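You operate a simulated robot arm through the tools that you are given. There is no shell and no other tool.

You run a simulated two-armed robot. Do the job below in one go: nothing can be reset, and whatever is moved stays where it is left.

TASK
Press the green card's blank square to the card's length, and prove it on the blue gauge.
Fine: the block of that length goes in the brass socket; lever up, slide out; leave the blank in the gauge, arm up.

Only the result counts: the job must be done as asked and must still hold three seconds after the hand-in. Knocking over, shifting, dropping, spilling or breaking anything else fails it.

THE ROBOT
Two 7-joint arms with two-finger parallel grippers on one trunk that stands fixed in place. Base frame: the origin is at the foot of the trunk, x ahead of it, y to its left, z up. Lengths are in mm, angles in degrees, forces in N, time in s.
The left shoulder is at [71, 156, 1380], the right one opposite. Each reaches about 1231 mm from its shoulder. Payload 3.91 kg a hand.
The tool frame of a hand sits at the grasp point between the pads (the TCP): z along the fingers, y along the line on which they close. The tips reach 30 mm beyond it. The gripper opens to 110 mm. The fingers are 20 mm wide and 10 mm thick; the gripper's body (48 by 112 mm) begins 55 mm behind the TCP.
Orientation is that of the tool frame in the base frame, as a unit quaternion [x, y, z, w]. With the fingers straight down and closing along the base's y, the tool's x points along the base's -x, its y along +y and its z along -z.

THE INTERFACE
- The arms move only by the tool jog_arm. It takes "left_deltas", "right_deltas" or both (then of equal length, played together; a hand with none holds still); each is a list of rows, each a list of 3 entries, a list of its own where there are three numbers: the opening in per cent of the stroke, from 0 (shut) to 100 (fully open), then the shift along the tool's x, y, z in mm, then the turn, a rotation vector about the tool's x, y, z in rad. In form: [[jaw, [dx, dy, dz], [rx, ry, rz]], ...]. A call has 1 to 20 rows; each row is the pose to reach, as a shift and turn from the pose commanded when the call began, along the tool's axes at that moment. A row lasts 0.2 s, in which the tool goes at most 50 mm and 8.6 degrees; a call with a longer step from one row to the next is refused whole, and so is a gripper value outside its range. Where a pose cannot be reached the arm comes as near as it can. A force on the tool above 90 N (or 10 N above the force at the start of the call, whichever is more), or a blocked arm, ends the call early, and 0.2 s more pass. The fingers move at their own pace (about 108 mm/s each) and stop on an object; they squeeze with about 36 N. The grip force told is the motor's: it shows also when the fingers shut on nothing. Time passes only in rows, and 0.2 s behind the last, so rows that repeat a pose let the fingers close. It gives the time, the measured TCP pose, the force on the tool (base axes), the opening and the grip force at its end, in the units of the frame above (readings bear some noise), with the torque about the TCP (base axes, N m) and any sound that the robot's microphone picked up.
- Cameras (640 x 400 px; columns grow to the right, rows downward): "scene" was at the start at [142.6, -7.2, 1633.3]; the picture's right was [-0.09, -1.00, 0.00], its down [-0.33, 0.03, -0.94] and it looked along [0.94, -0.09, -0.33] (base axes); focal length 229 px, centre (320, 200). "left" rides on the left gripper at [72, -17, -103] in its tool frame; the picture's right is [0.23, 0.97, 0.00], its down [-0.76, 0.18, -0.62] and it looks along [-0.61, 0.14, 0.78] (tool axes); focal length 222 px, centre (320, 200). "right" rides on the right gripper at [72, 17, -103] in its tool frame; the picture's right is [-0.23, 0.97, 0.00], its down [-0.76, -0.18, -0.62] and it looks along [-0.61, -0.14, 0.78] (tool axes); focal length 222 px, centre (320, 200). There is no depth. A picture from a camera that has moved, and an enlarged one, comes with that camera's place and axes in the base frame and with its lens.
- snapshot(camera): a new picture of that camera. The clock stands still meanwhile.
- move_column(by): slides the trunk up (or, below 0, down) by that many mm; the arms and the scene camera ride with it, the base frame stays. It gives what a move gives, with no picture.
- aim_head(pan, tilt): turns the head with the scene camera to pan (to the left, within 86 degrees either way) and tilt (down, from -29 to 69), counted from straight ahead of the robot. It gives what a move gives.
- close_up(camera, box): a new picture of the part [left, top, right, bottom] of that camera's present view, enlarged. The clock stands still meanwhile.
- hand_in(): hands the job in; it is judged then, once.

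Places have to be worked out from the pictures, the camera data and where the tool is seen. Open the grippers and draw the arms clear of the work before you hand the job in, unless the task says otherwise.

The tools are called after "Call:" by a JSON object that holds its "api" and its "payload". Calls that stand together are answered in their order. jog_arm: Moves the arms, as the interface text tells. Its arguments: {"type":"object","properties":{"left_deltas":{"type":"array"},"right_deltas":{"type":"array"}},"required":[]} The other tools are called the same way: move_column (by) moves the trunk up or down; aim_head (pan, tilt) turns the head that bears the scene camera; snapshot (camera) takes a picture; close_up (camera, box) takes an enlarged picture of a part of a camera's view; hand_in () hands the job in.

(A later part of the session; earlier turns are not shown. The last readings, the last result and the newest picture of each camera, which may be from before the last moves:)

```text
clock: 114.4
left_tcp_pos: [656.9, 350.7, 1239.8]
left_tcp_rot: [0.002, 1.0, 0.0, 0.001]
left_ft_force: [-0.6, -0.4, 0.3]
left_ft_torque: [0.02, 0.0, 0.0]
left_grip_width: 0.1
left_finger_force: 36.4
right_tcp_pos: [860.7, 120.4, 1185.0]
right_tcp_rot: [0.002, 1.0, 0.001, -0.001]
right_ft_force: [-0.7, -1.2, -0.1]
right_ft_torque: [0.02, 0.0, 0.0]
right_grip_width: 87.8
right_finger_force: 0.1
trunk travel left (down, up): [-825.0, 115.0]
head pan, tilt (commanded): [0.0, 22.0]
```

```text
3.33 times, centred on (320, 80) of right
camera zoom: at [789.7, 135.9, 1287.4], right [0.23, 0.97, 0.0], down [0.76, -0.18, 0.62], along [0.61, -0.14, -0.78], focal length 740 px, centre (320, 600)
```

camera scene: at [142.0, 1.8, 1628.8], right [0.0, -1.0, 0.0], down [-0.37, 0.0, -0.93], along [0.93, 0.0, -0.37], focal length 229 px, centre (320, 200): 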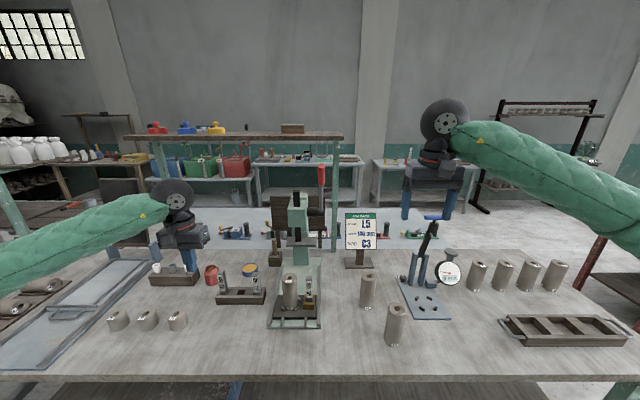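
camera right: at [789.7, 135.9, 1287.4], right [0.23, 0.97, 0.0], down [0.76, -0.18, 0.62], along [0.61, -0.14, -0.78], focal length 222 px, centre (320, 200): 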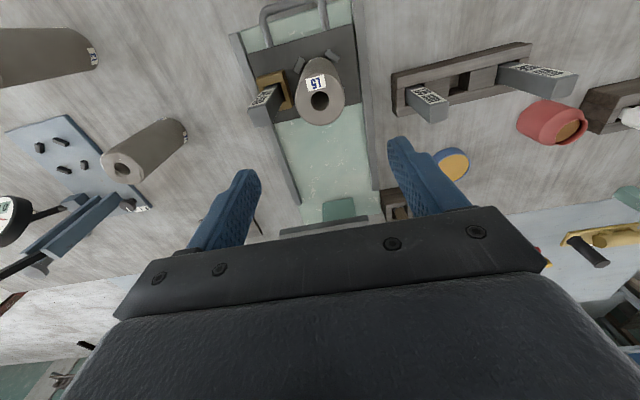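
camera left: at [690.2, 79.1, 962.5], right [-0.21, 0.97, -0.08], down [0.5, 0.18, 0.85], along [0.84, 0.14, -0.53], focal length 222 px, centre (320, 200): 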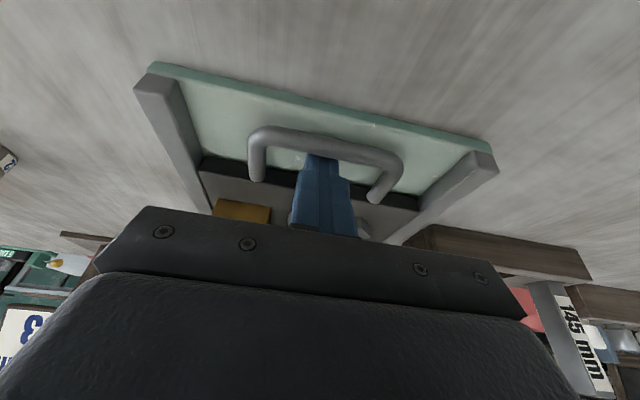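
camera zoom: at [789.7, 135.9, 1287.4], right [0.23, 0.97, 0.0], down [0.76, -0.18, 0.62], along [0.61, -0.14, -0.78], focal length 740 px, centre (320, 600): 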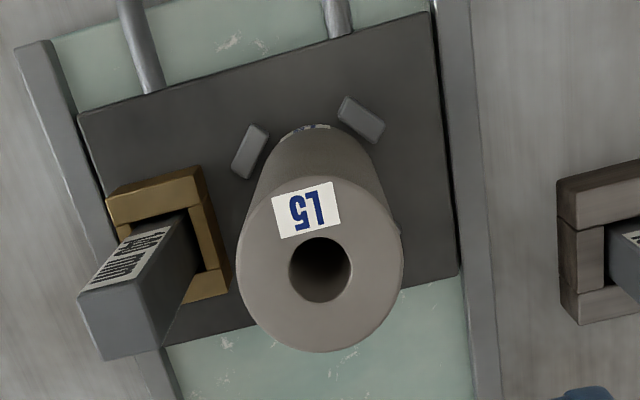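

The blank axis is about 4 mm robot-side and 1 mm left of the TCP. I'll correct and descend to z≈978 around it.

Call:
{"api": "jog_arm", "payload": {"right_deltas": [[75, [4.3, 1, 35], [0, 0, 0]], [75, [4.3, 1, 75], [0, 0, 0]], [75, [4.3, 1, 115], [0, 0, 0]], [75, [4.3, 1, 145], [0, 0, 0]], [75, [4.3, 1, 170], [0, 0, 0]], [75, [4.3, 1, 190], [0, 0, 0]], [75, [4.3, 1, 202], [0, 0, 0]], [75, [4.3, 1, 207], [0, 0, 0]], [75, [4.3, 1, 207], [0, 0, 0]]]}}

Call:
{"api": "snapshot", "payload": {"camera": "right"}}

Call:
{"api": "close_up", "payload": {"camera": "scene", "box": [250, 220, 350, 340]}}

```text
clock: 116.4
left_tcp_pos: [658.8, 352.8, 1239.1]
left_tcp_rot: [0.0, 1.0, -0.001, 0.0]
left_ft_force: [-0.3, -0.3, -0.5]
left_ft_torque: [0.0, 0.01, 0.04]
left_grip_width: 0.0
left_finger_force: 35.7
right_tcp_pos: [856.6, 122.4, 977.2]
right_tcp_rot: [0.002, 1.0, 0.002, -0.001]
right_ft_force: [-0.2, 0.4, 0.1]
right_ft_torque: [0.02, 0.01, -0.01]
right_grip_width: 82.5
right_finger_force: 0.1
trunk travel left (down, up): [-825.0, 115.0]
head pan, tilt (commanded): [0.0, 22.0]
```

```text
taken
camera right: at [785.0, 138.6, 1080.2], right [0.23, 0.97, 0.0], down [0.76, -0.18, 0.62], along [0.61, -0.14, -0.78], focal length 222 px, centre (320, 200)
```

right: 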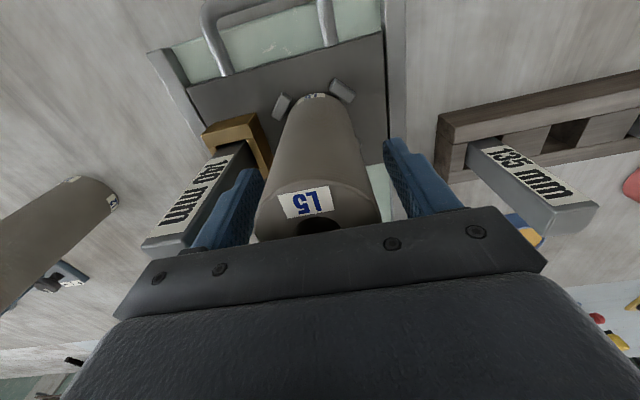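

```text
3.33 times, centred on (300, 280) of scene
camera zoom: at [142.7, 1.9, 1628.7], right [0.0, -1.0, 0.0], down [-0.38, 0.0, -0.93], along [0.93, 0.0, -0.38], focal length 763 px, centre (387, -67)
```

zoom: 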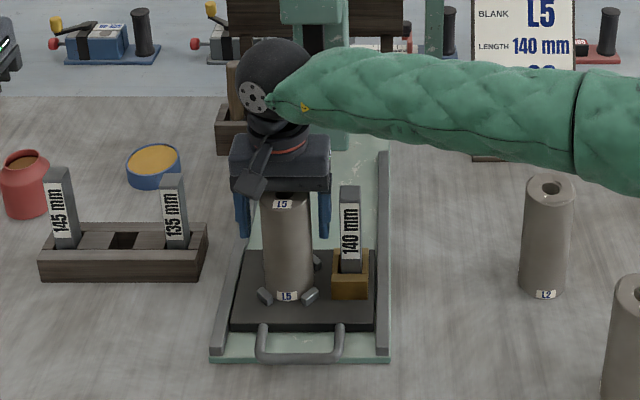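

Well placed; a 1.2 mm shift right to centre, then close.

Call:
{"api": "jog_arm", "payload": {"right_deltas": [[75, [0, -1.2, 0], [0, 0, 0]], [0, [0, -1.2, 0], [0, 0, 0]], [0, [0, -1.2, 0], [0, 0, 0]], [0, [0, -1.2, 0], [0, 0, 0]], [0, [0, -1.2, 0], [0, 0, 0]]]}}

```text
clock: 117.6
left_tcp_pos: [656.9, 351.9, 1240.1]
left_tcp_rot: [0.002, 1.0, 0.0, 0.0]
left_ft_force: [-0.1, -0.4, 0.8]
left_ft_torque: [0.01, 0.0, -0.02]
left_grip_width: 0.0
left_finger_force: 35.6
right_tcp_pos: [857.4, 120.2, 978.8]
right_tcp_rot: [0.002, 1.0, 0.002, -0.002]
right_ft_force: [1.2, -0.2, 2.3]
right_ft_torque: [-0.33, -0.04, 0.0]
right_grip_width: 59.8
right_finger_force: 36.5
trunk travel left (down, up): [-825.0, 115.0]
head pan, tilt (commanded): [0.0, 22.0]
```

Gripped, but a vertical hand would pass too close to the gauge's raised arm handle. I'll open, tilt the hand 30° about the same TCP and regrip, so the wrist stays robot-side.

Call:
{"api": "jog_arm", "payload": {"right_deltas": [[75, [0, 0, 0], [0, 0, 0]], [75, [0, 0, 0], [0, 0, 0]], [75, [0, 0, 0], [0, -0.1, 0]], [75, [0, 0, 0], [0, -0.2, 0]], [75, [0, 0, 0], [0, -0.3, 0]], [75, [0, 0, 0], [0, -0.4, 0]], [75, [0, 0, 0], [0, -0.524, 0]], [75, [0, 0, 0], [0, -0.524, 0]]]}}

Call:
{"api": "snapshot", "payload": {"camera": "right"}}

Call:
{"api": "close_up", "payload": {"camera": "scene", "box": [250, 220, 350, 340]}}

```text
clock: 119.4
left_tcp_pos: [657.1, 351.6, 1239.1]
left_tcp_rot: [0.0, 1.0, -0.001, 0.001]
left_ft_force: [0.5, 0.3, -0.1]
left_ft_torque: [0.0, 0.01, 0.03]
left_grip_width: 0.1
left_finger_force: 36.2
right_tcp_pos: [857.6, 120.7, 978.2]
right_tcp_rot: [0.001, 0.966, 0.002, 0.259]
right_ft_force: [0.1, -0.3, -0.1]
right_ft_torque: [0.01, -0.02, -0.02]
right_grip_width: 82.8
right_finger_force: 0.1
trunk travel left (down, up): [-825.0, 115.0]
head pan, tilt (commanded): [0.0, 22.0]
```

```text
taken
camera right: at [743.0, 137.9, 1030.5], right [0.2, 0.97, 0.12], down [0.35, -0.18, 0.92], along [0.92, -0.14, -0.37], focal length 222 px, centre (320, 200)
```

right: 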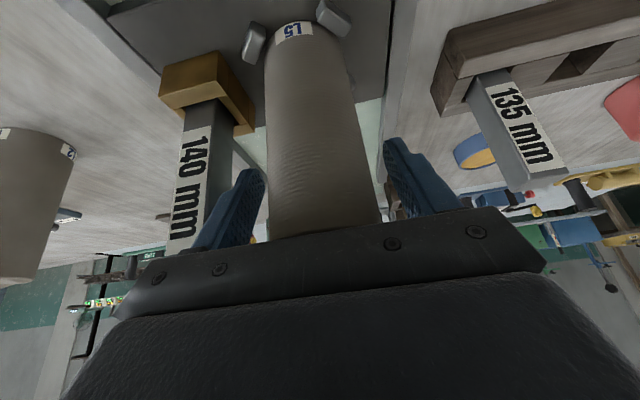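

```text
3.33 times, centred on (300, 280) of scene
camera zoom: at [142.9, 1.8, 1628.7], right [0.0, -1.0, 0.0], down [-0.38, 0.0, -0.93], along [0.93, 0.0, -0.38], focal length 763 px, centre (387, -67)
```

zoom: 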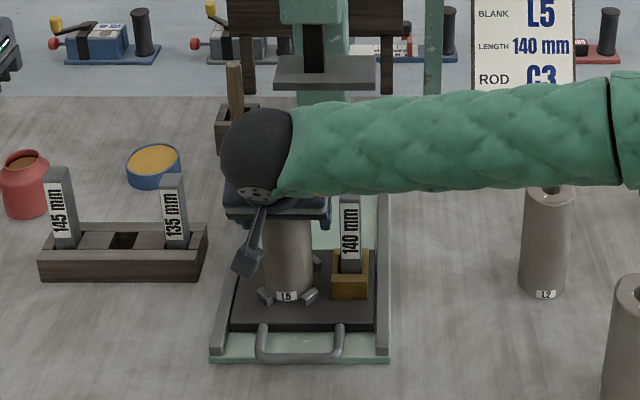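

Hand tilted, blank undisturbed. Closing again, then lifting straight up 170 mm.

Call:
{"api": "jog_arm", "payload": {"right_deltas": [[0, [0, 0, 0], [0, 0, 0]], [0, [0, 0, 0], [0, 0, 0]], [0, [0, 0, 0], [0, 0, 0]], [0, [0, 0, 0], [0, 0, 0]], [0, [-5, 0, -8.7], [0, 0, 0]], [0, [-15, 0, -26], [0, 0, 0]], [0, [-30, 0, -52], [0, 0, 0]], [0, [-50, 0, -86.6], [0, 0, 0]], [0, [-70, 0, -121.2], [0, 0, 0]], [0, [-85, 0, -147.2], [0, 0, 0]], [0, [-85, 0, -147.2], [0, 0, 0]]]}}

Call:
{"api": "snapshot", "payload": {"camera": "right"}}

Call:
{"api": "close_up", "payload": {"camera": "scene", "box": [250, 180, 370, 340]}}

```text
clock: 121.8
left_tcp_pos: [657.1, 351.6, 1238.9]
left_tcp_rot: [0.002, 1.0, 0.0, 0.0]
left_ft_force: [0.8, 0.9, 1.2]
left_ft_torque: [-0.03, 0.02, -0.02]
left_grip_width: 0.0
left_finger_force: 36.2
right_tcp_pos: [856.6, 119.0, 1147.5]
right_tcp_rot: [0.002, 0.966, 0.001, 0.258]
right_ft_force: [0.1, -0.8, -5.5]
right_ft_torque: [0.0, 0.03, -0.03]
right_grip_width: 59.8
right_finger_force: 35.9
trunk travel left (down, up): [-825.0, 115.0]
head pan, tilt (commanded): [0.0, 22.0]
```

```text
taken
camera right: at [743.1, 136.9, 1200.6], right [0.2, 0.97, 0.12], down [0.35, -0.18, 0.92], along [0.92, -0.14, -0.38], focal length 222 px, centre (320, 200)
```

right: 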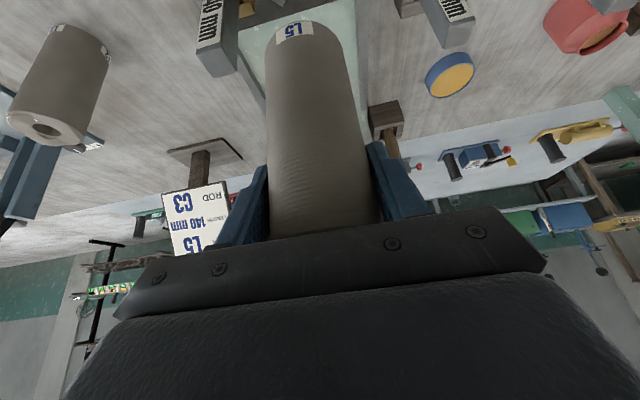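

```text
2.50 times, centred on (310, 260) of scene
camera zoom: at [143.7, 1.9, 1628.6], right [0.0, -1.0, 0.0], down [-0.38, 0.0, -0.93], along [0.93, 0.0, -0.38], focal length 572 px, centre (345, 50)
```

zoom: 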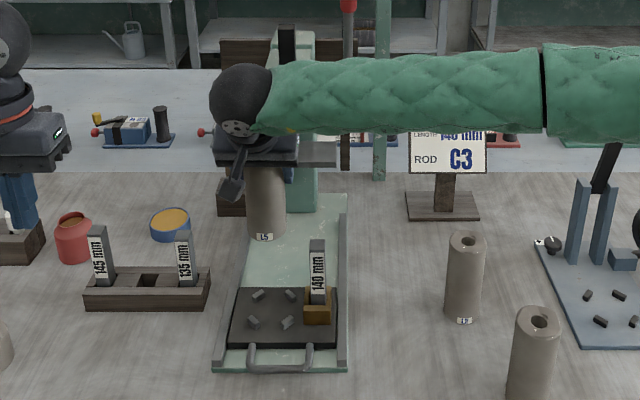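

The blank is clear of the slide. I'll carry it across to a stand-off in front of the gauge.

Call:
{"api": "jog_arm", "payload": {"right_deltas": [[0, [5, -30, -8], [0, 0, 0]], [0, [10, -75, -14], [0, 0, 0]], [0, [14, -121, -18], [0, 0, 0]], [0, [18, -167, -22], [0, 0, 0]], [0, [22, -213, -25], [0, 0, 0]], [0, [26, -259, -28], [0, 0, 0]], [0, [30, -305, -31], [0, 0, 0]], [0, [34, -351, -34], [0, 0, 0]], [0, [38, -397, -37], [0, 0, 0]], [0, [42, -443, -40], [0, 0, 0]], [0, [46, -489, -42], [0, 0, 0]], [0, [50, -535, -44], [0, 0, 0]], [0, [51.8, -572, -44.3], [0, 0, 0]], [0, [51.8, -572, -44.3], [0, 0, 0]]]}}

Call:
{"api": "snapshot", "payload": {"camera": "right"}}

Call:
{"api": "close_up", "payload": {"camera": "right", "box": [200, 0, 440, 130]}}

Call:
{"api": "snapshot", "payload": {"camera": "scene"}}

```text
clock: 124.8
left_tcp_pos: [659.1, 352.2, 1238.9]
left_tcp_rot: [0.001, 1.0, 0.0, -0.001]
left_ft_force: [0.2, -0.1, 0.4]
left_ft_torque: [-0.03, 0.02, 0.0]
left_grip_width: 0.1
left_finger_force: 36.1
right_tcp_pos: [789.1, -450.5, 1158.1]
right_tcp_rot: [0.002, 0.966, 0.001, 0.257]
right_ft_force: [0.3, 0.7, -5.6]
right_ft_torque: [-0.01, 0.02, 0.0]
right_grip_width: 59.8
right_finger_force: 36.0
trunk travel left (down, up): [-825.0, 115.0]
head pan, tilt (commanded): [0.0, 22.0]
```

```text
taken
camera right: at [675.4, -434.7, 1210.6], right [0.2, 0.97, 0.12], down [0.35, -0.18, 0.92], along [0.92, -0.14, -0.38], focal length 222 px, centre (320, 200)
```

right: 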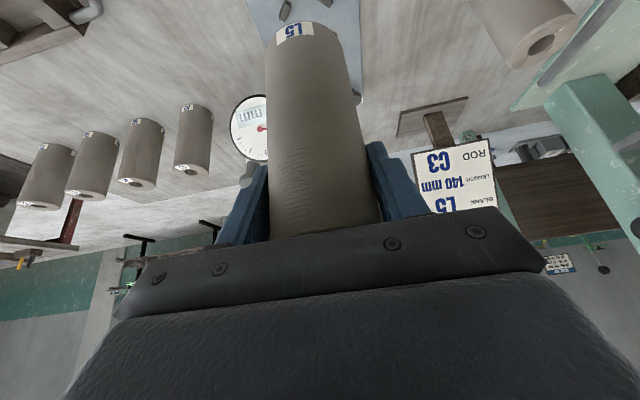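

```text
2.67 times, centred on (320, 65) of right
camera zoom: at [675.4, -434.7, 1210.6], right [0.2, 0.97, 0.12], down [0.35, -0.18, 0.92], along [0.92, -0.14, -0.38], focal length 592 px, centre (320, 560)
```

zoom: 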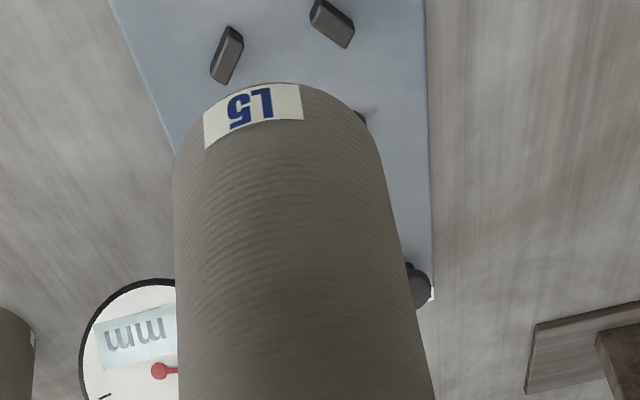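

```text
taken
camera scene: at [143.6, 2.1, 1628.6], right [0.0, -1.0, 0.0], down [-0.38, 0.0, -0.93], along [0.93, 0.0, -0.38], focal length 229 px, centre (320, 200)
```

scene: 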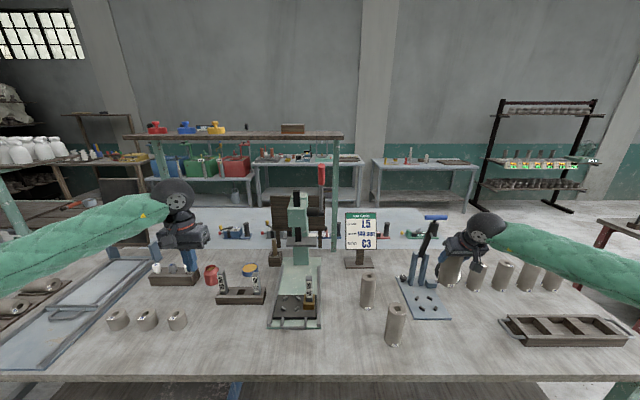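

The near pegs put the gauge seat around (877, −449). I'll move over it and lower to about 25 mm above, then check alignment from the scene camera.

Call:
{"api": "jog_arm", "payload": {"right_deltas": [[0, [-25, 0.5, 14.6], [0, 0, 0]], [0, [-51, 1, 29.2], [0, 0, 0]], [0, [-76.3, 1.5, 43.8], [0, 0, 0]], [0, [-59, 1.5, 73], [0, 0, 0]], [0, [-39, 1.5, 108], [0, 0, 0]], [0, [-19, 1.5, 143], [0, 0, 0]], [0, [-4, 1.5, 169], [0, 0, 0]], [0, [6, 1.5, 187], [0, 0, 0]], [0, [6, 1.5, 187], [0, 0, 0]]]}}

Call:
{"api": "snapshot", "payload": {"camera": "right"}}

Call:
{"api": "close_up", "payload": {"camera": "scene", "box": [385, 200, 475, 330]}}

```text
clock: 126.8
left_tcp_pos: [658.7, 351.8, 1238.6]
left_tcp_rot: [0.0, 1.0, 0.001, 0.0]
left_ft_force: [-0.5, -0.1, 0.3]
left_ft_torque: [-0.02, 0.01, 0.02]
left_grip_width: 0.0
left_finger_force: 36.1
right_tcp_pos: [876.6, -449.0, 994.1]
right_tcp_rot: [0.002, 0.966, 0.001, 0.258]
right_ft_force: [-0.4, 0.4, -5.9]
right_ft_torque: [0.03, 0.06, 0.0]
right_grip_width: 59.7
right_finger_force: 36.1
trunk travel left (down, up): [-825.0, 115.0]
head pan, tilt (commanded): [0.0, 22.0]
```

```text
taken
camera right: at [763.0, -432.5, 1045.9], right [0.2, 0.97, 0.12], down [0.35, -0.18, 0.92], along [0.92, -0.14, -0.38], focal length 222 px, centre (320, 200)
```

right: 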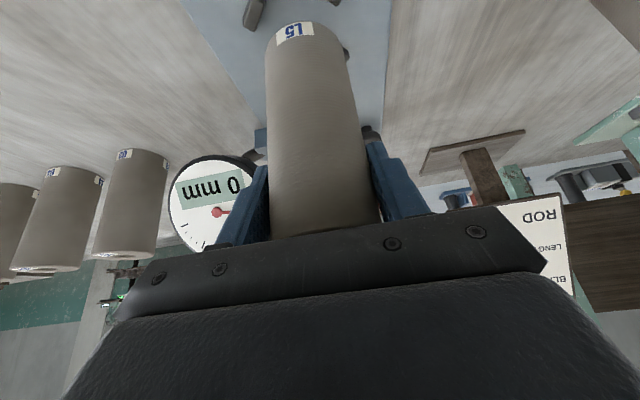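

```text
3.08 times, centred on (430, 265) of scene
camera zoom: at [143.0, 1.3, 1628.7], right [0.0, -1.0, 0.0], down [-0.38, 0.0, -0.93], along [0.93, 0.0, -0.38], focal length 704 px, centre (-18, 0)
```

zoom: 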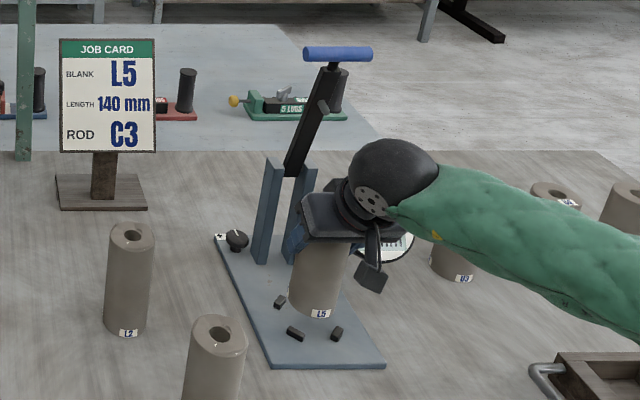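

Zooming closer on the blank's bottom relative to the gauge pegs from both cameras.

Call:
{"api": "close_up", "payload": {"camera": "scene", "box": [415, 280, 455, 325]}}

Call:
{"api": "close_up", "payload": {"camera": "right", "box": [220, 0, 400, 120]}}

```text
8.89 times, centred on (435, 302) of scene
camera zoom: at [143.0, 1.3, 1628.7], right [0.0, -1.0, 0.0], down [-0.38, 0.0, -0.93], along [0.93, 0.0, -0.38], focal length 2034 px, centre (-702, -711)
```

zoom: 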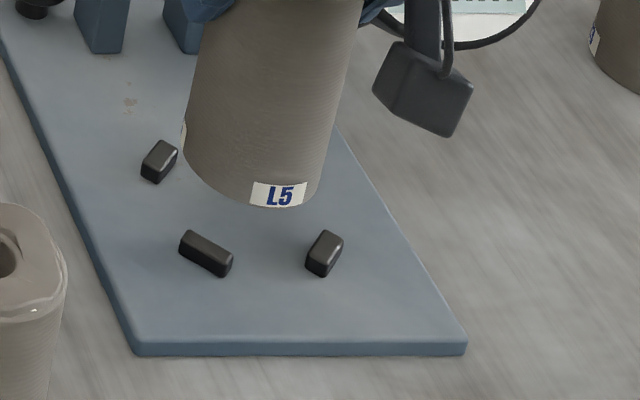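

```text
3.33 times, centred on (310, 60) of right
camera zoom: at [763.0, -432.5, 1045.9], right [0.2, 0.97, 0.12], down [0.35, -0.18, 0.92], along [0.92, -0.14, -0.38], focal length 740 px, centre (353, 667)
```

zoom: 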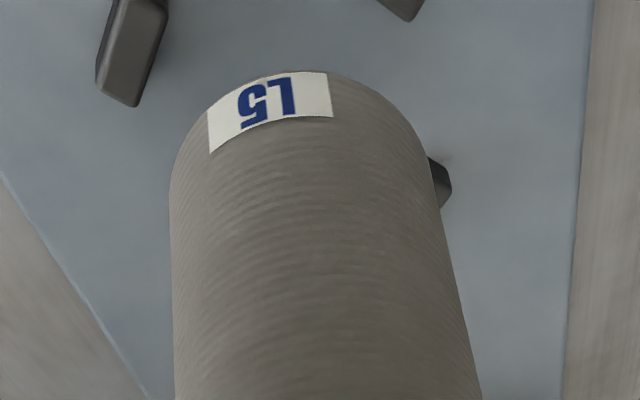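

Pegs and blank agree to a couple of millimetres. I'll lower to just above the peg tops and compare again, where parallax is small.

Call:
{"api": "jog_arm", "payload": {"right_deltas": [[0, [4, 0.8, 7], [0, 0, 0]], [0, [8, 0.8, 14], [0, 0, 0]], [0, [10, 0.8, 17.3], [0, 0, 0]], [0, [10, 0.8, 17.3], [0, 0, 0]]]}}

Call:
{"api": "close_up", "payload": {"camera": "scene", "box": [415, 280, 455, 325]}}

Call:
{"api": "close_up", "payload": {"camera": "right", "box": [220, 0, 400, 120]}}

```text
clock: 127.8
left_tcp_pos: [657.1, 351.5, 1239.8]
left_tcp_rot: [0.001, 1.0, 0.0, 0.001]
left_ft_force: [-0.9, 0.0, 0.1]
left_ft_torque: [0.03, 0.02, 0.0]
left_grip_width: 0.0
left_finger_force: 36.0
right_tcp_pos: [876.9, -449.6, 973.8]
right_tcp_rot: [0.002, 0.966, 0.001, 0.257]
right_ft_force: [-0.6, 0.4, -5.4]
right_ft_torque: [-0.01, 0.06, -0.02]
right_grip_width: 59.7
right_finger_force: 35.9
trunk travel left (down, up): [-825.0, 115.0]
head pan, tilt (commanded): [0.0, 22.0]
```

```text
8.89 times, centred on (435, 302) of scene
camera zoom: at [143.2, 1.2, 1628.6], right [0.0, -1.0, 0.0], down [-0.38, 0.0, -0.93], along [0.93, 0.0, -0.38], focal length 2034 px, centre (-702, -711)
```

zoom: 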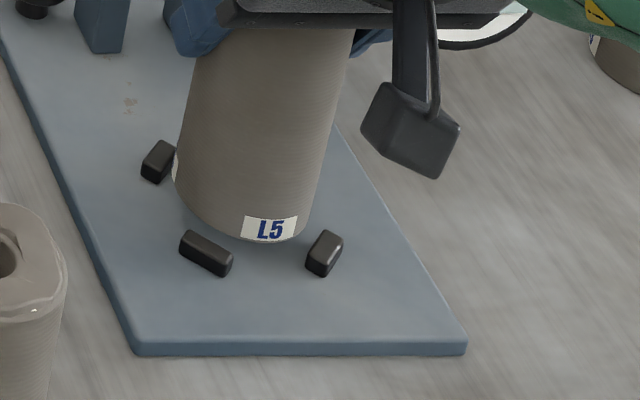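

```text
3.33 times, centred on (310, 60) of right
camera zoom: at [762.8, -431.8, 1025.7], right [0.2, 0.97, 0.12], down [0.35, -0.18, 0.92], along [0.92, -0.14, -0.38], focal length 740 px, centre (353, 667)
```

zoom: 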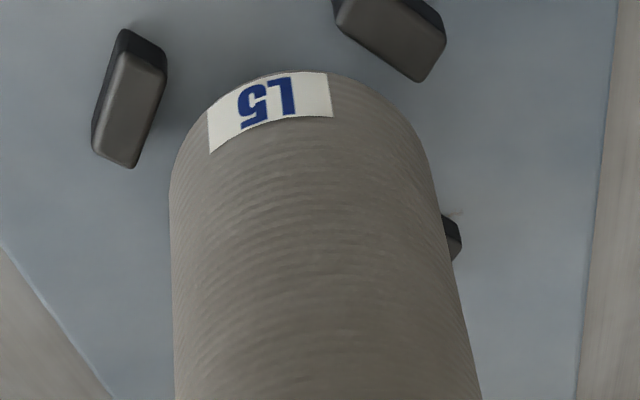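

Both cameras agree: x is right and y needs −1.2 mm. I'll correct, then lower toward the gauge base.

Call:
{"api": "jog_arm", "payload": {"right_deltas": [[0, [0, -1.2, 0], [0, 0, 0]], [0, [2.5, -1.2, 4.3], [0, 0, 0]], [0, [5, -1.2, 8.7], [0, 0, 0]], [0, [7, -1.2, 12.1], [0, 0, 0]], [0, [7, -1.2, 12.1], [0, 0, 0]]]}}

Call:
{"api": "close_up", "payload": {"camera": "scene", "box": [415, 280, 455, 325]}}

```text
clock: 129.0
left_tcp_pos: [658.0, 351.4, 1239.6]
left_tcp_rot: [0.001, 1.0, 0.0, 0.0]
left_ft_force: [-0.9, -0.3, -0.3]
left_ft_torque: [-0.01, 0.01, 0.01]
left_grip_width: 0.1
left_finger_force: 35.9
right_tcp_pos: [876.6, -451.1, 960.3]
right_tcp_rot: [0.002, 0.966, 0.001, 0.259]
right_ft_force: [0.1, -0.9, -0.1]
right_ft_torque: [-0.22, -0.06, 0.02]
right_grip_width: 59.7
right_finger_force: 35.6
trunk travel left (down, up): [-825.0, 115.0]
head pan, tilt (commanded): [0.0, 22.0]
```

```text
8.89 times, centred on (435, 302) of scene
camera zoom: at [142.6, 1.5, 1628.8], right [0.0, -1.0, 0.0], down [-0.38, 0.0, -0.93], along [0.93, 0.0, -0.38], focal length 2034 px, centre (-702, -711)
```

zoom: 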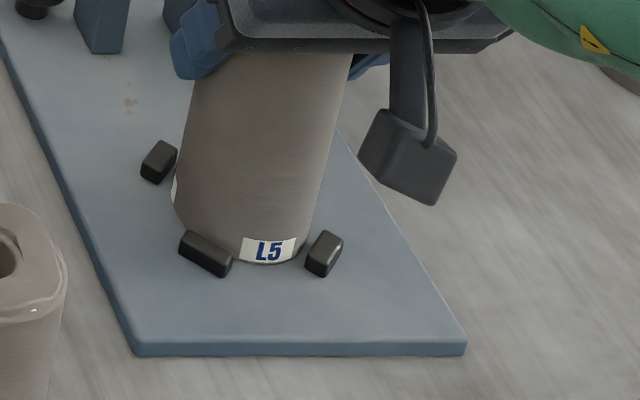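

The weight is now carried, though the height is a few millimetres above my estimate of the base. I'll look closely before releasing.

Call:
{"api": "close_up", "payload": {"camera": "right", "box": [230, 0, 390, 100]}}

Call:
{"api": "close_up", "payload": {"camera": "scene", "box": [422, 292, 450, 318]}}

```text
4.00 times, centred on (310, 50) of right
camera zoom: at [762.5, -433.3, 1012.7], right [0.2, 0.97, 0.12], down [0.35, -0.18, 0.92], along [0.92, -0.14, -0.37], focal length 888 px, centre (360, 800)
```

zoom: 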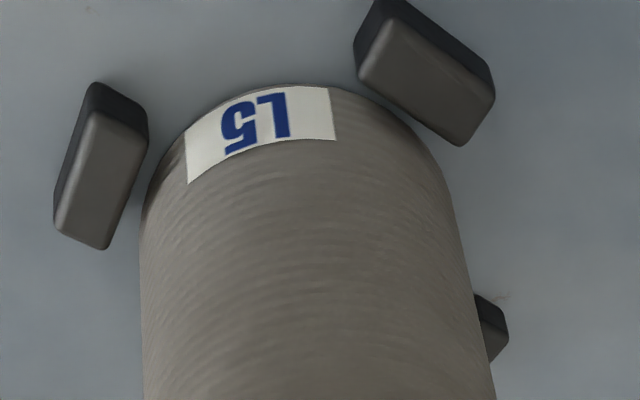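

```text
15.38 times, centred on (436, 305) of scene
camera zoom: at [142.6, 1.5, 1628.8], right [0.0, -1.0, 0.0], down [-0.38, 0.0, -0.93], along [0.93, 0.0, -0.38], focal length 3520 px, centre (-1465, -1415)
```

zoom: 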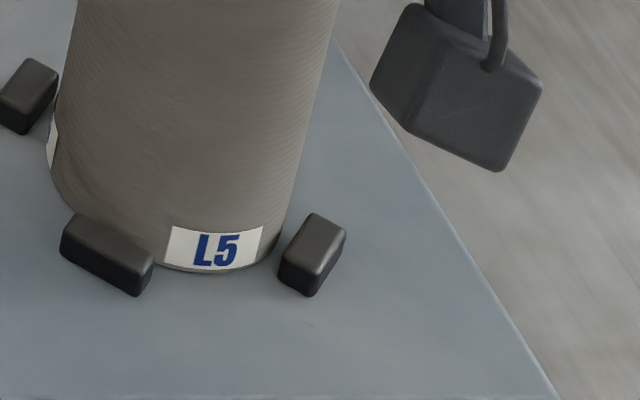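

The blank sits inside the peg ring with its foot on the base. I'll settle it another millimetre, then check the force.

Call:
{"api": "jog_arm", "payload": {"right_deltas": [[0, [0.4, -0.6, 0.7], [0, 0, 0]], [0, [0.7, -0.6, 1.3], [0, 0, 0]], [0, [0.7, -0.6, 1.3], [0, 0, 0]]]}}

```text
clock: 129.8
left_tcp_pos: [656.0, 352.0, 1239.5]
left_tcp_rot: [0.001, 1.0, 0.0, 0.002]
left_ft_force: [-0.2, 0.6, 0.1]
left_ft_torque: [0.01, -0.01, -0.02]
left_grip_width: 0.2
left_finger_force: 35.8
right_tcp_pos: [875.8, -450.0, 960.9]
right_tcp_rot: [0.001, 0.966, 0.001, 0.259]
right_ft_force: [3.3, 0.0, 10.6]
right_ft_torque: [-0.4, -0.22, 0.09]
right_grip_width: 59.7
right_finger_force: 36.6
trunk travel left (down, up): [-825.0, 115.0]
head pan, tilt (commanded): [0.0, 22.0]
```

Firm contact now (10 N). I'll relieve the load, open the jaws, and back away up and toward the robot.

Call:
{"api": "jog_arm", "payload": {"right_deltas": [[0, [-0.5, 0, -0.9], [0, 0, 0]], [75, [-0.5, 0, -0.9], [0, 0, 0]], [75, [-0.5, 0, -0.9], [0, 0, 0]], [75, [-0.5, 0, -0.9], [0, 0, 0]], [75, [-0.5, 0, -25], [0, 0, 0]], [75, [-0.5, 0, -60], [0, 0, 0]], [75, [-0.5, 0, -100], [0, 0, 0]], [75, [-0.5, 0, -145], [0, 0, 0]], [75, [-0.5, 0, -190], [0, 0, 0]]]}}

Call:
{"api": "snapshot", "payload": {"camera": "right"}}

Call:
{"api": "close_up", "payload": {"camera": "scene", "box": [385, 200, 475, 330]}}

Call:
{"api": "close_up", "payload": {"camera": "scene", "box": [415, 280, 455, 325]}}

```text
clock: 131.8
left_tcp_pos: [656.5, 352.6, 1240.4]
left_tcp_rot: [-0.001, 1.0, 0.0, 0.0]
left_ft_force: [-0.2, 0.4, -0.5]
left_ft_torque: [0.03, -0.05, 0.03]
left_grip_width: 0.1
left_finger_force: 36.8
right_tcp_pos: [780.5, -450.5, 1123.7]
right_tcp_rot: [0.002, 0.966, 0.001, 0.259]
right_ft_force: [0.8, 0.2, 0.1]
right_ft_torque: [0.03, 0.0, -0.02]
right_grip_width: 82.7
right_finger_force: 0.1
trunk travel left (down, up): [-825.0, 115.0]
head pan, tilt (commanded): [0.0, 22.0]
```

```text
taken
camera right: at [666.8, -433.9, 1176.0], right [0.2, 0.97, 0.12], down [0.35, -0.18, 0.92], along [0.92, -0.14, -0.37], focal length 222 px, centre (320, 200)
```

right: 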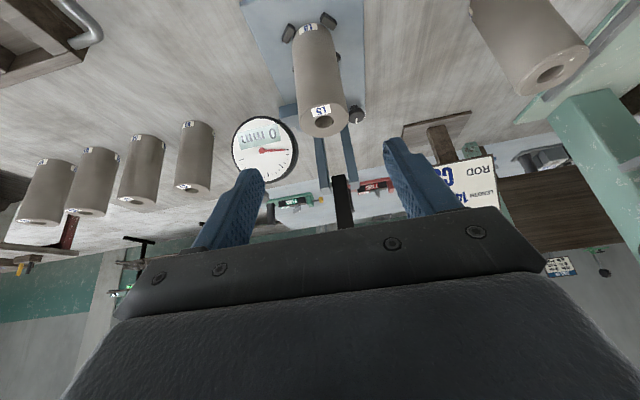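

```text
3.08 times, centred on (430, 265) of scene
camera zoom: at [141.1, 1.9, 1628.8], right [0.0, -1.0, 0.0], down [-0.37, 0.0, -0.93], along [0.93, 0.0, -0.37], focal length 704 px, centre (-18, 0)
```

zoom: 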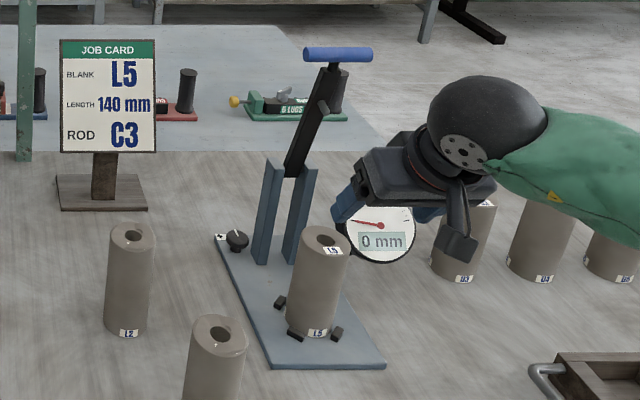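

```text
8.89 times, centred on (435, 302) of scene
camera zoom: at [141.1, 1.9, 1628.8], right [0.0, -1.0, 0.0], down [-0.37, 0.0, -0.93], along [0.93, 0.0, -0.37], focal length 2034 px, centre (-702, -711)
```

zoom: 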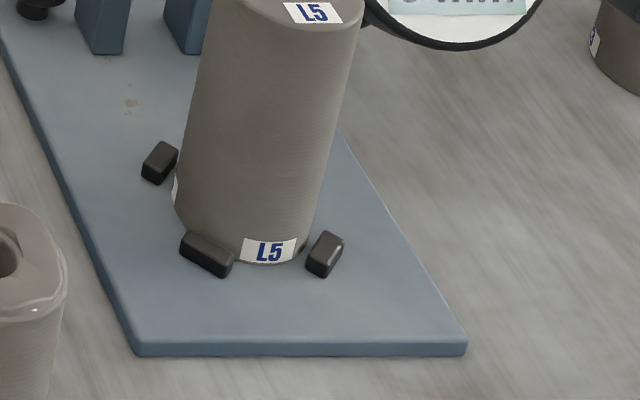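

The blank stands squarely in the gauge seat. Next is the gauge arm. Its T-handle is about 87 mm long along y near (943, −450, 1231), so I'll pinch it by its ends. First I'll take the hand in front of it to look.

Call:
{"api": "jog_arm", "payload": {"right_deltas": [[100, [-40, 0, -26], [0, -0.09, 0]], [100, [-80, 0, -52], [0, -0.18, 0]], [100, [-120, 0, -78], [0, -0.27, 0]], [100, [-150, 0, -100], [0, -0.349, 0]], [100, [-160, 0, -105], [0, -0.349, 0]], [100, [-160, 0, -105], [0, -0.349, 0]]]}}

Call:
{"api": "snapshot", "payload": {"camera": "right"}}

Call:
{"api": "snapshot", "payload": {"camera": "scene"}}

```text
clock: 133.2
left_tcp_pos: [657.0, 350.9, 1239.0]
left_tcp_rot: [0.002, 1.0, 0.001, 0.0]
left_ft_force: [1.1, 0.8, 0.0]
left_ft_torque: [0.02, 0.01, -0.04]
left_grip_width: 0.1
left_finger_force: 35.9
right_tcp_pos: [867.2, -452.8, 1294.4]
right_tcp_rot: [0.002, 0.907, 0.001, 0.422]
right_ft_force: [0.8, 0.1, 0.2]
right_ft_torque: [0.01, -0.01, 0.0]
right_grip_width: 110.0
right_finger_force: 0.0
trunk travel left (down, up): [-825.0, 115.0]
head pan, tilt (commanded): [0.0, 22.0]
```

```text
taken
camera right: at [743.0, -435.0, 1303.9], right [0.15, 0.97, 0.18], down [0.01, -0.18, 0.98], along [0.99, -0.14, -0.04], focal length 222 px, centre (320, 200)
```

right: 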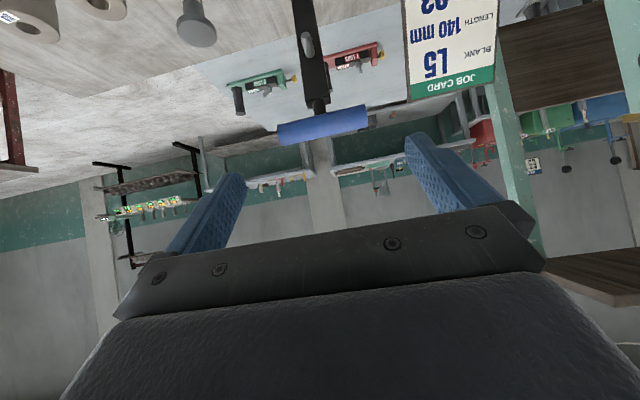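

```text
taken
camera scene: at [142.5, 1.3, 1628.7], right [0.0, -1.0, 0.0], down [-0.38, 0.0, -0.93], along [0.93, 0.0, -0.38], focal length 229 px, centre (320, 200)
```

scene: 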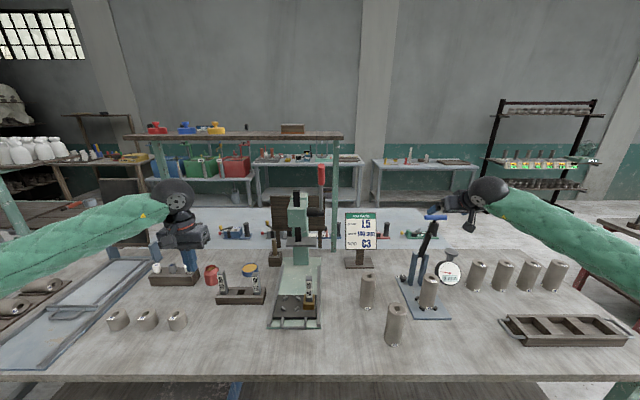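

The T-bar's centre is near (947, −449, 1229), straight ahead of the fingers. I'll advance with jaws fully open so they pass outside its ends.

Call:
{"api": "jog_arm", "payload": {"right_deltas": [[100, [0, 2, 25], [0, 0, 0]], [100, [-0.5, 2, 50], [0, 0, 0]], [100, [-1, 2, 75], [0, 0, 0]], [100, [-1.4, 2, 92], [0, 0, 0]], [100, [-1.4, 2, 101], [0, 0, 0]], [100, [-1.4, 2, 101], [0, 0, 0]]]}}

Call:
{"api": "snapshot", "payload": {"camera": "right"}}

Call:
{"api": "close_up", "payload": {"camera": "scene", "box": [395, 180, 495, 320]}}

```text
clock: 134.6
left_tcp_pos: [657.3, 351.6, 1239.8]
left_tcp_rot: [0.001, 1.0, 0.0, 0.0]
left_ft_force: [-0.2, -0.1, 0.0]
left_ft_torque: [-0.03, 0.04, 0.02]
left_grip_width: 0.0
left_finger_force: 36.4
right_tcp_pos: [946.9, -450.3, 1230.3]
right_tcp_rot: [0.002, 0.906, 0.001, 0.422]
right_ft_force: [-0.5, -0.9, -0.4]
right_ft_torque: [0.03, 0.02, 0.02]
right_grip_width: 110.2
right_finger_force: 0.0
trunk travel left (down, up): [-825.0, 115.0]
head pan, tilt (commanded): [0.0, 22.0]
```

```text
taken
camera right: at [821.0, -433.1, 1240.1], right [0.15, 0.97, 0.18], down [0.01, -0.18, 0.98], along [0.99, -0.14, -0.04], focal length 222 px, centre (320, 200)
```

right: 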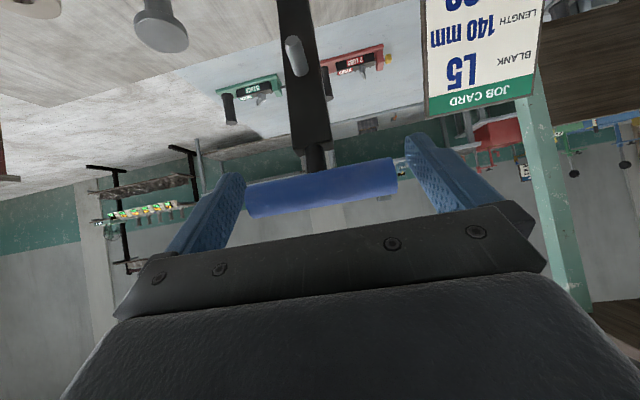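

```text
2.86 times, centred on (445, 250) of scene
camera zoom: at [142.5, 1.6, 1628.7], right [0.0, -1.0, 0.0], down [-0.38, 0.0, -0.93], along [0.93, 0.0, -0.38], focal length 654 px, centre (-37, 57)
```

zoom: 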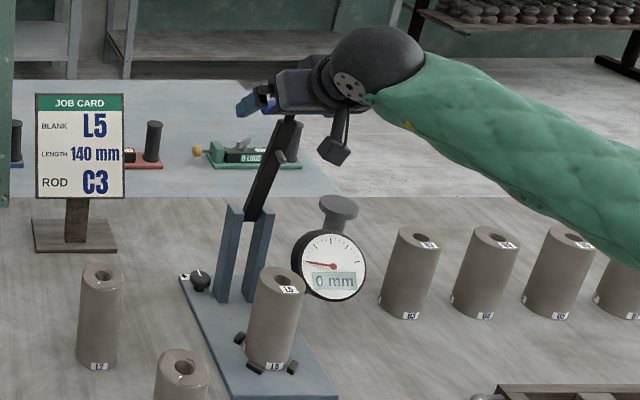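

The T-bar lies exactly at the TCP between the fingers. I'll nudge 1.5 mm right and close on its ends.

Call:
{"api": "jog_arm", "payload": {"right_deltas": [[100, [0, -1.5, 0], [0, 0, 0]], [60, [0, -1.5, 0], [0, 0, 0]], [60, [0, -1.5, 0], [0, 0, 0]], [60, [0, -1.5, 0], [0, 0, 0]], [60, [0, -1.5, 0], [0, 0, 0]]]}}

Call:
{"api": "snapshot", "payload": {"camera": "right"}}

```text
clock: 135.8
left_tcp_pos: [657.5, 352.8, 1239.1]
left_tcp_rot: [0.0, 1.0, -0.001, 0.0]
left_ft_force: [-0.4, -0.3, 0.6]
left_ft_torque: [0.0, -0.04, 0.01]
left_grip_width: 0.0
left_finger_force: 35.9
right_tcp_pos: [947.0, -449.9, 1230.9]
right_tcp_rot: [0.001, 0.906, 0.001, 0.422]
right_ft_force: [-0.4, 10.0, -3.5]
right_ft_torque: [0.36, 0.06, 0.52]
right_grip_width: 99.1
right_finger_force: 45.0
trunk travel left (down, up): [-825.0, 115.0]
head pan, tilt (commanded): [0.0, 22.0]
```

```text
taken
camera right: at [821.1, -433.1, 1239.9], right [0.15, 0.97, 0.18], down [0.01, -0.18, 0.98], along [0.99, -0.14, -0.04], focal length 222 px, centre (320, 200)
```

right: 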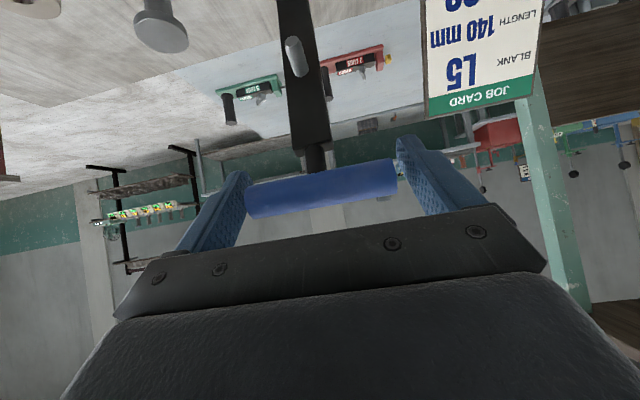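

Gripped on the bar ends. I'll swing the arm down along its arc, the first 20° to check that it follows.

Call:
{"api": "jog_arm", "payload": {"right_deltas": [[60, [6, 0.8, -4.5], [0, 0, 0]], [60, [13.1, 0.8, -9], [0, 0, 0]], [60, [26.6, 0.8, -17], [0, 0, 0]], [60, [40.8, 0.8, -24.1], [0, 0, 0]], [60, [55.4, 0.8, -30.3], [0, 0, 0]], [60, [70.4, 0.8, -35.3], [0, 0, 0]], [60, [70.4, 0.8, -35.3], [0, 0, 0]]]}}

Call:
{"api": "snapshot", "payload": {"camera": "right"}}

Call:
{"api": "close_up", "payload": {"camera": "scene", "box": [395, 180, 495, 320]}}

```text
clock: 137.4
left_tcp_pos: [658.2, 352.2, 1240.0]
left_tcp_rot: [0.0, 1.0, 0.0, 0.0]
left_ft_force: [-0.2, 0.7, 0.7]
left_ft_torque: [0.0, -0.03, -0.01]
left_grip_width: 0.0
left_finger_force: 35.6
right_tcp_pos: [873.8, -449.8, 1197.5]
right_tcp_rot: [0.002, 0.907, 0.001, 0.422]
right_ft_force: [7.3, 5.9, -4.1]
right_ft_torque: [0.09, -0.97, 0.31]
right_grip_width: 99.2
right_finger_force: 45.0
trunk travel left (down, up): [-825.0, 115.0]
head pan, tilt (commanded): [0.0, 22.0]
```

```text
taken
camera right: at [749.3, -433.0, 1208.2], right [0.15, 0.97, 0.18], down [0.01, -0.18, 0.98], along [0.99, -0.14, -0.04], focal length 222 px, centre (320, 200)
```

right: 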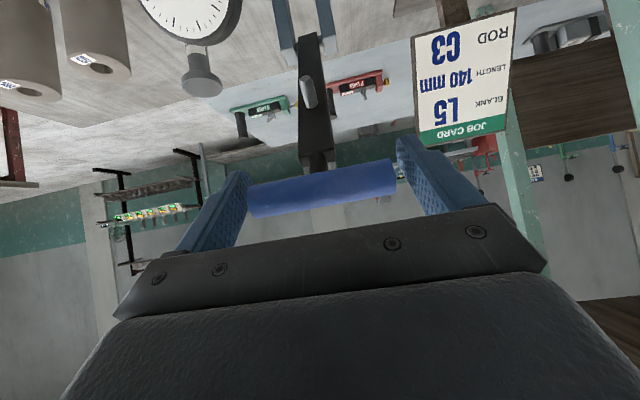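

```text
2.86 times, centred on (445, 250) of scene
camera zoom: at [143.9, 2.2, 1628.5], right [0.0, -1.0, 0.0], down [-0.38, 0.0, -0.93], along [0.93, 0.0, -0.38], focal length 654 px, centre (-37, 57)
```

zoom: 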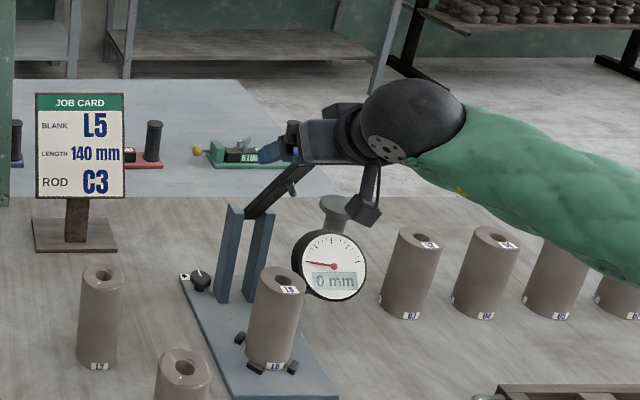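

The arm follows with light force. Continuing another 20°, turning the hand with it.

Call:
{"api": "jog_arm", "payload": {"right_deltas": [[60, [15.2, 0.3, -3.9], [0, -0.06, 0]], [60, [30.7, 0.3, -6.6], [0, -0.12, 0]], [60, [46.3, 0.3, -8.3], [0, -0.18, 0]], [60, [62, 0.3, -8.9], [0, -0.24, 0]], [60, [77.7, 0.3, -8.4], [0, -0.3, 0]], [60, [77.7, 0.3, -8.4], [0, -0.3, 0]]]}}

Call:
{"api": "snapshot", "payload": {"camera": "right"}}

Call:
{"api": "close_up", "payload": {"camera": "scene", "box": [395, 180, 495, 320]}}

```text
clock: 138.8
left_tcp_pos: [659.5, 351.1, 1237.4]
left_tcp_rot: [0.001, 1.0, 0.0, -0.001]
left_ft_force: [-0.5, -0.5, 0.6]
left_ft_torque: [0.02, 0.0, 0.0]
left_grip_width: 0.1
left_finger_force: 35.7
right_tcp_pos: [817.5, -449.7, 1143.9]
right_tcp_rot: [0.003, 0.834, 0.0, 0.552]
right_ft_force: [13.0, 1.6, -10.4]
right_ft_torque: [-0.15, -0.21, 0.12]
right_grip_width: 99.1
right_finger_force: 45.2
trunk travel left (down, up): [-825.0, 115.0]
head pan, tilt (commanded): [0.0, 22.0]
```

```text
taken
camera right: at [695.8, -432.8, 1115.9], right [0.09, 0.97, 0.21], down [-0.28, -0.18, 0.94], along [0.96, -0.15, 0.25], focal length 222 px, centre (320, 200)
```

right: 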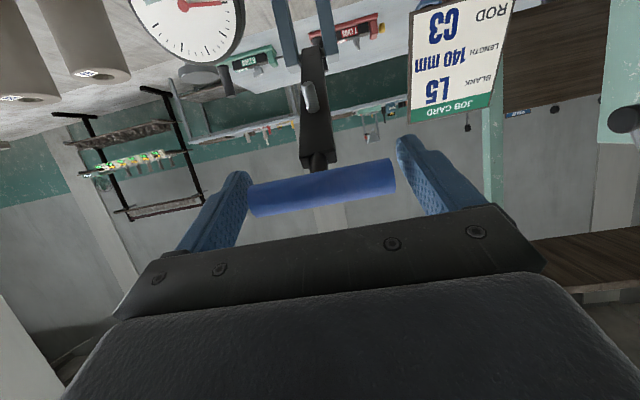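

```text
2.86 times, centred on (445, 250) of scene
camera zoom: at [145.2, 1.3, 1628.4], right [0.0, -1.0, 0.0], down [-0.38, 0.0, -0.93], along [0.93, 0.0, -0.38], focal length 654 px, centre (-37, 57)
```

zoom: 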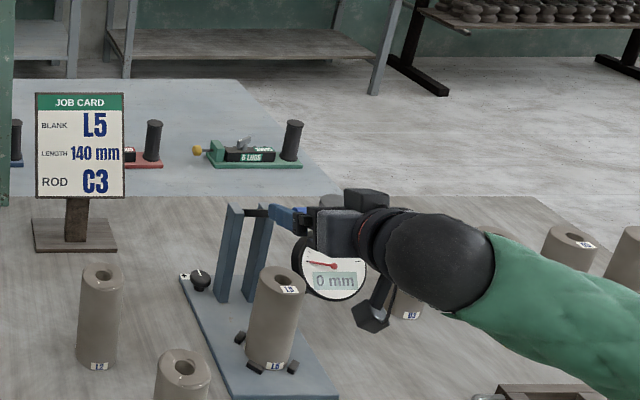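

Force is purely radial (about 16 N), so the pivot is a couple of millimetres further out than assumed. I'll correct the arc and continue.

Call:
{"api": "jog_arm", "payload": {"right_deltas": [[60, [15.6, 0.3, -1.0], [0, -0.03, 0]], [60, [31.3, 0.3, -2.0], [0, -0.06, 0]], [60, [47, 0.3, -3.0], [0, -0.09, 0]], [60, [62.7, 0.3, -2.8], [0, -0.12, 0]], [60, [78.4, 0.3, -1.6], [0, -0.14, 0]], [60, [78.4, 0.3, -1.6], [0, -0.14, 0]]]}}

Call:
{"api": "snapshot", "payload": {"camera": "right"}}

Call:
{"api": "close_up", "payload": {"camera": "scene", "box": [395, 180, 495, 320]}}

```text
clock: 140.2
left_tcp_pos: [655.2, 351.1, 1240.5]
left_tcp_rot: [0.001, 1.0, 0.0, 0.001]
left_ft_force: [0.0, -0.6, -0.3]
left_ft_torque: [0.0, 0.01, 0.01]
left_grip_width: 0.3
left_finger_force: 36.2
right_tcp_pos: [784.7, -450.1, 1073.5]
right_tcp_rot: [0.002, 0.792, 0.001, 0.61]
right_ft_force: [-18.4, -10.9, 5.3]
right_ft_torque: [0.57, -0.42, -0.28]
right_grip_width: 99.7
right_finger_force: 44.9
trunk travel left (down, up): [-825.0, 115.0]
head pan, tilt (commanded): [0.0, 22.0]
```

```text
taken
camera right: at [666.1, -432.7, 1029.4], right [0.06, 0.97, 0.22], down [-0.41, -0.18, 0.89], along [0.91, -0.15, 0.39], focal length 222 px, centre (320, 200)
```

right: 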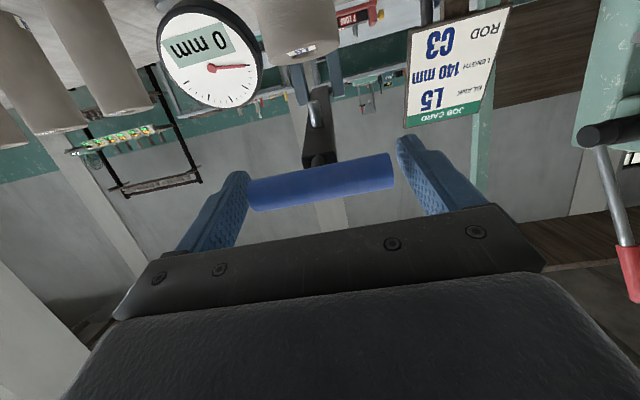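

```text
2.86 times, centred on (445, 250) of scene
camera zoom: at [140.3, 0.9, 1628.8], right [0.0, -1.0, 0.0], down [-0.37, 0.0, -0.93], along [0.93, 0.0, -0.37], focal length 654 px, centre (-37, 57)
```

zoom: 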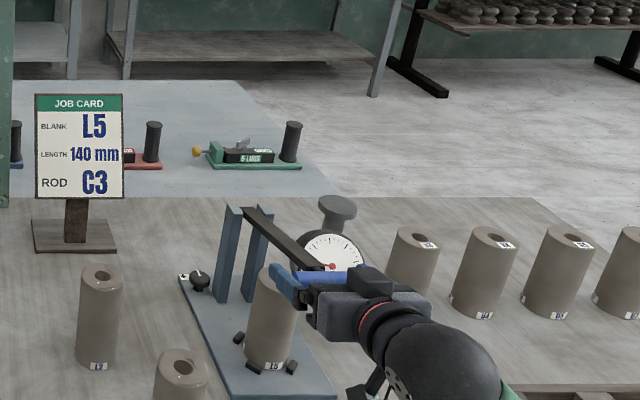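

The arm is nearly down, just above the blank. I'll continue slowly.

Call:
{"api": "jog_arm", "payload": {"right_deltas": [[60, [8, -0.5, -1.2], [0, 0, 0]], [60, [15.7, -0.5, -1.1], [0, 0, 0]], [60, [23.5, -0.5, -0.6], [0, 0, 0]], [60, [31.3, -0.5, 0.1], [0, 0, 0]], [60, [31.3, -0.5, 0.1], [0, 0, 0]]]}}

Call:
{"api": "close_up", "payload": {"camera": "right", "box": [140, 0, 420, 220]}}

Call:
{"api": "close_up", "payload": {"camera": "scene", "box": [395, 220, 475, 320]}}

```text
clock: 141.4
left_tcp_pos: [657.7, 351.3, 1238.2]
left_tcp_rot: [0.001, 1.0, 0.0, 0.0]
left_ft_force: [-0.3, -0.4, 0.1]
left_ft_torque: [0.03, -0.02, 0.02]
left_grip_width: 0.0
left_finger_force: 36.4
right_tcp_pos: [778.4, -450.5, 1042.2]
right_tcp_rot: [0.003, 0.792, 0.0, 0.61]
right_ft_force: [11.9, -10.7, 2.3]
right_ft_torque: [0.04, -1.08, -0.34]
right_grip_width: 99.5
right_finger_force: 45.3
trunk travel left (down, up): [-825.0, 115.0]
head pan, tilt (commanded): [0.0, 22.0]
```

```text
1.82 times, centred on (280, 110) of right
camera zoom: at [660.2, -432.7, 997.5], right [0.06, 0.97, 0.22], down [-0.41, -0.18, 0.9], along [0.91, -0.15, 0.38], focal length 404 px, centre (393, 364)
```

zoom: 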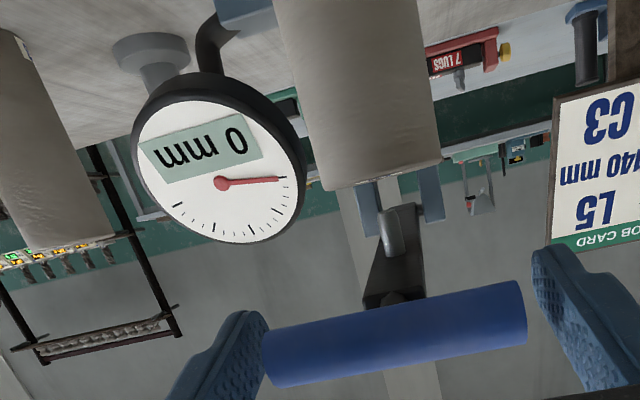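

```text
4.00 times, centred on (435, 270) of scene
camera zoom: at [143.6, 0.6, 1628.6], right [0.0, -1.0, 0.0], down [-0.38, 0.0, -0.93], along [0.93, 0.0, -0.38], focal length 915 px, centre (-140, -80)
```

zoom: 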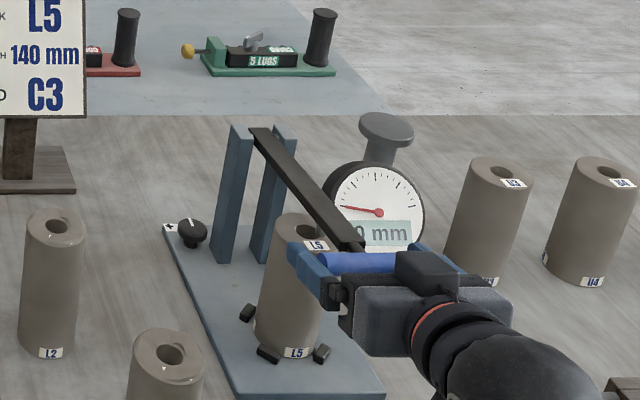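

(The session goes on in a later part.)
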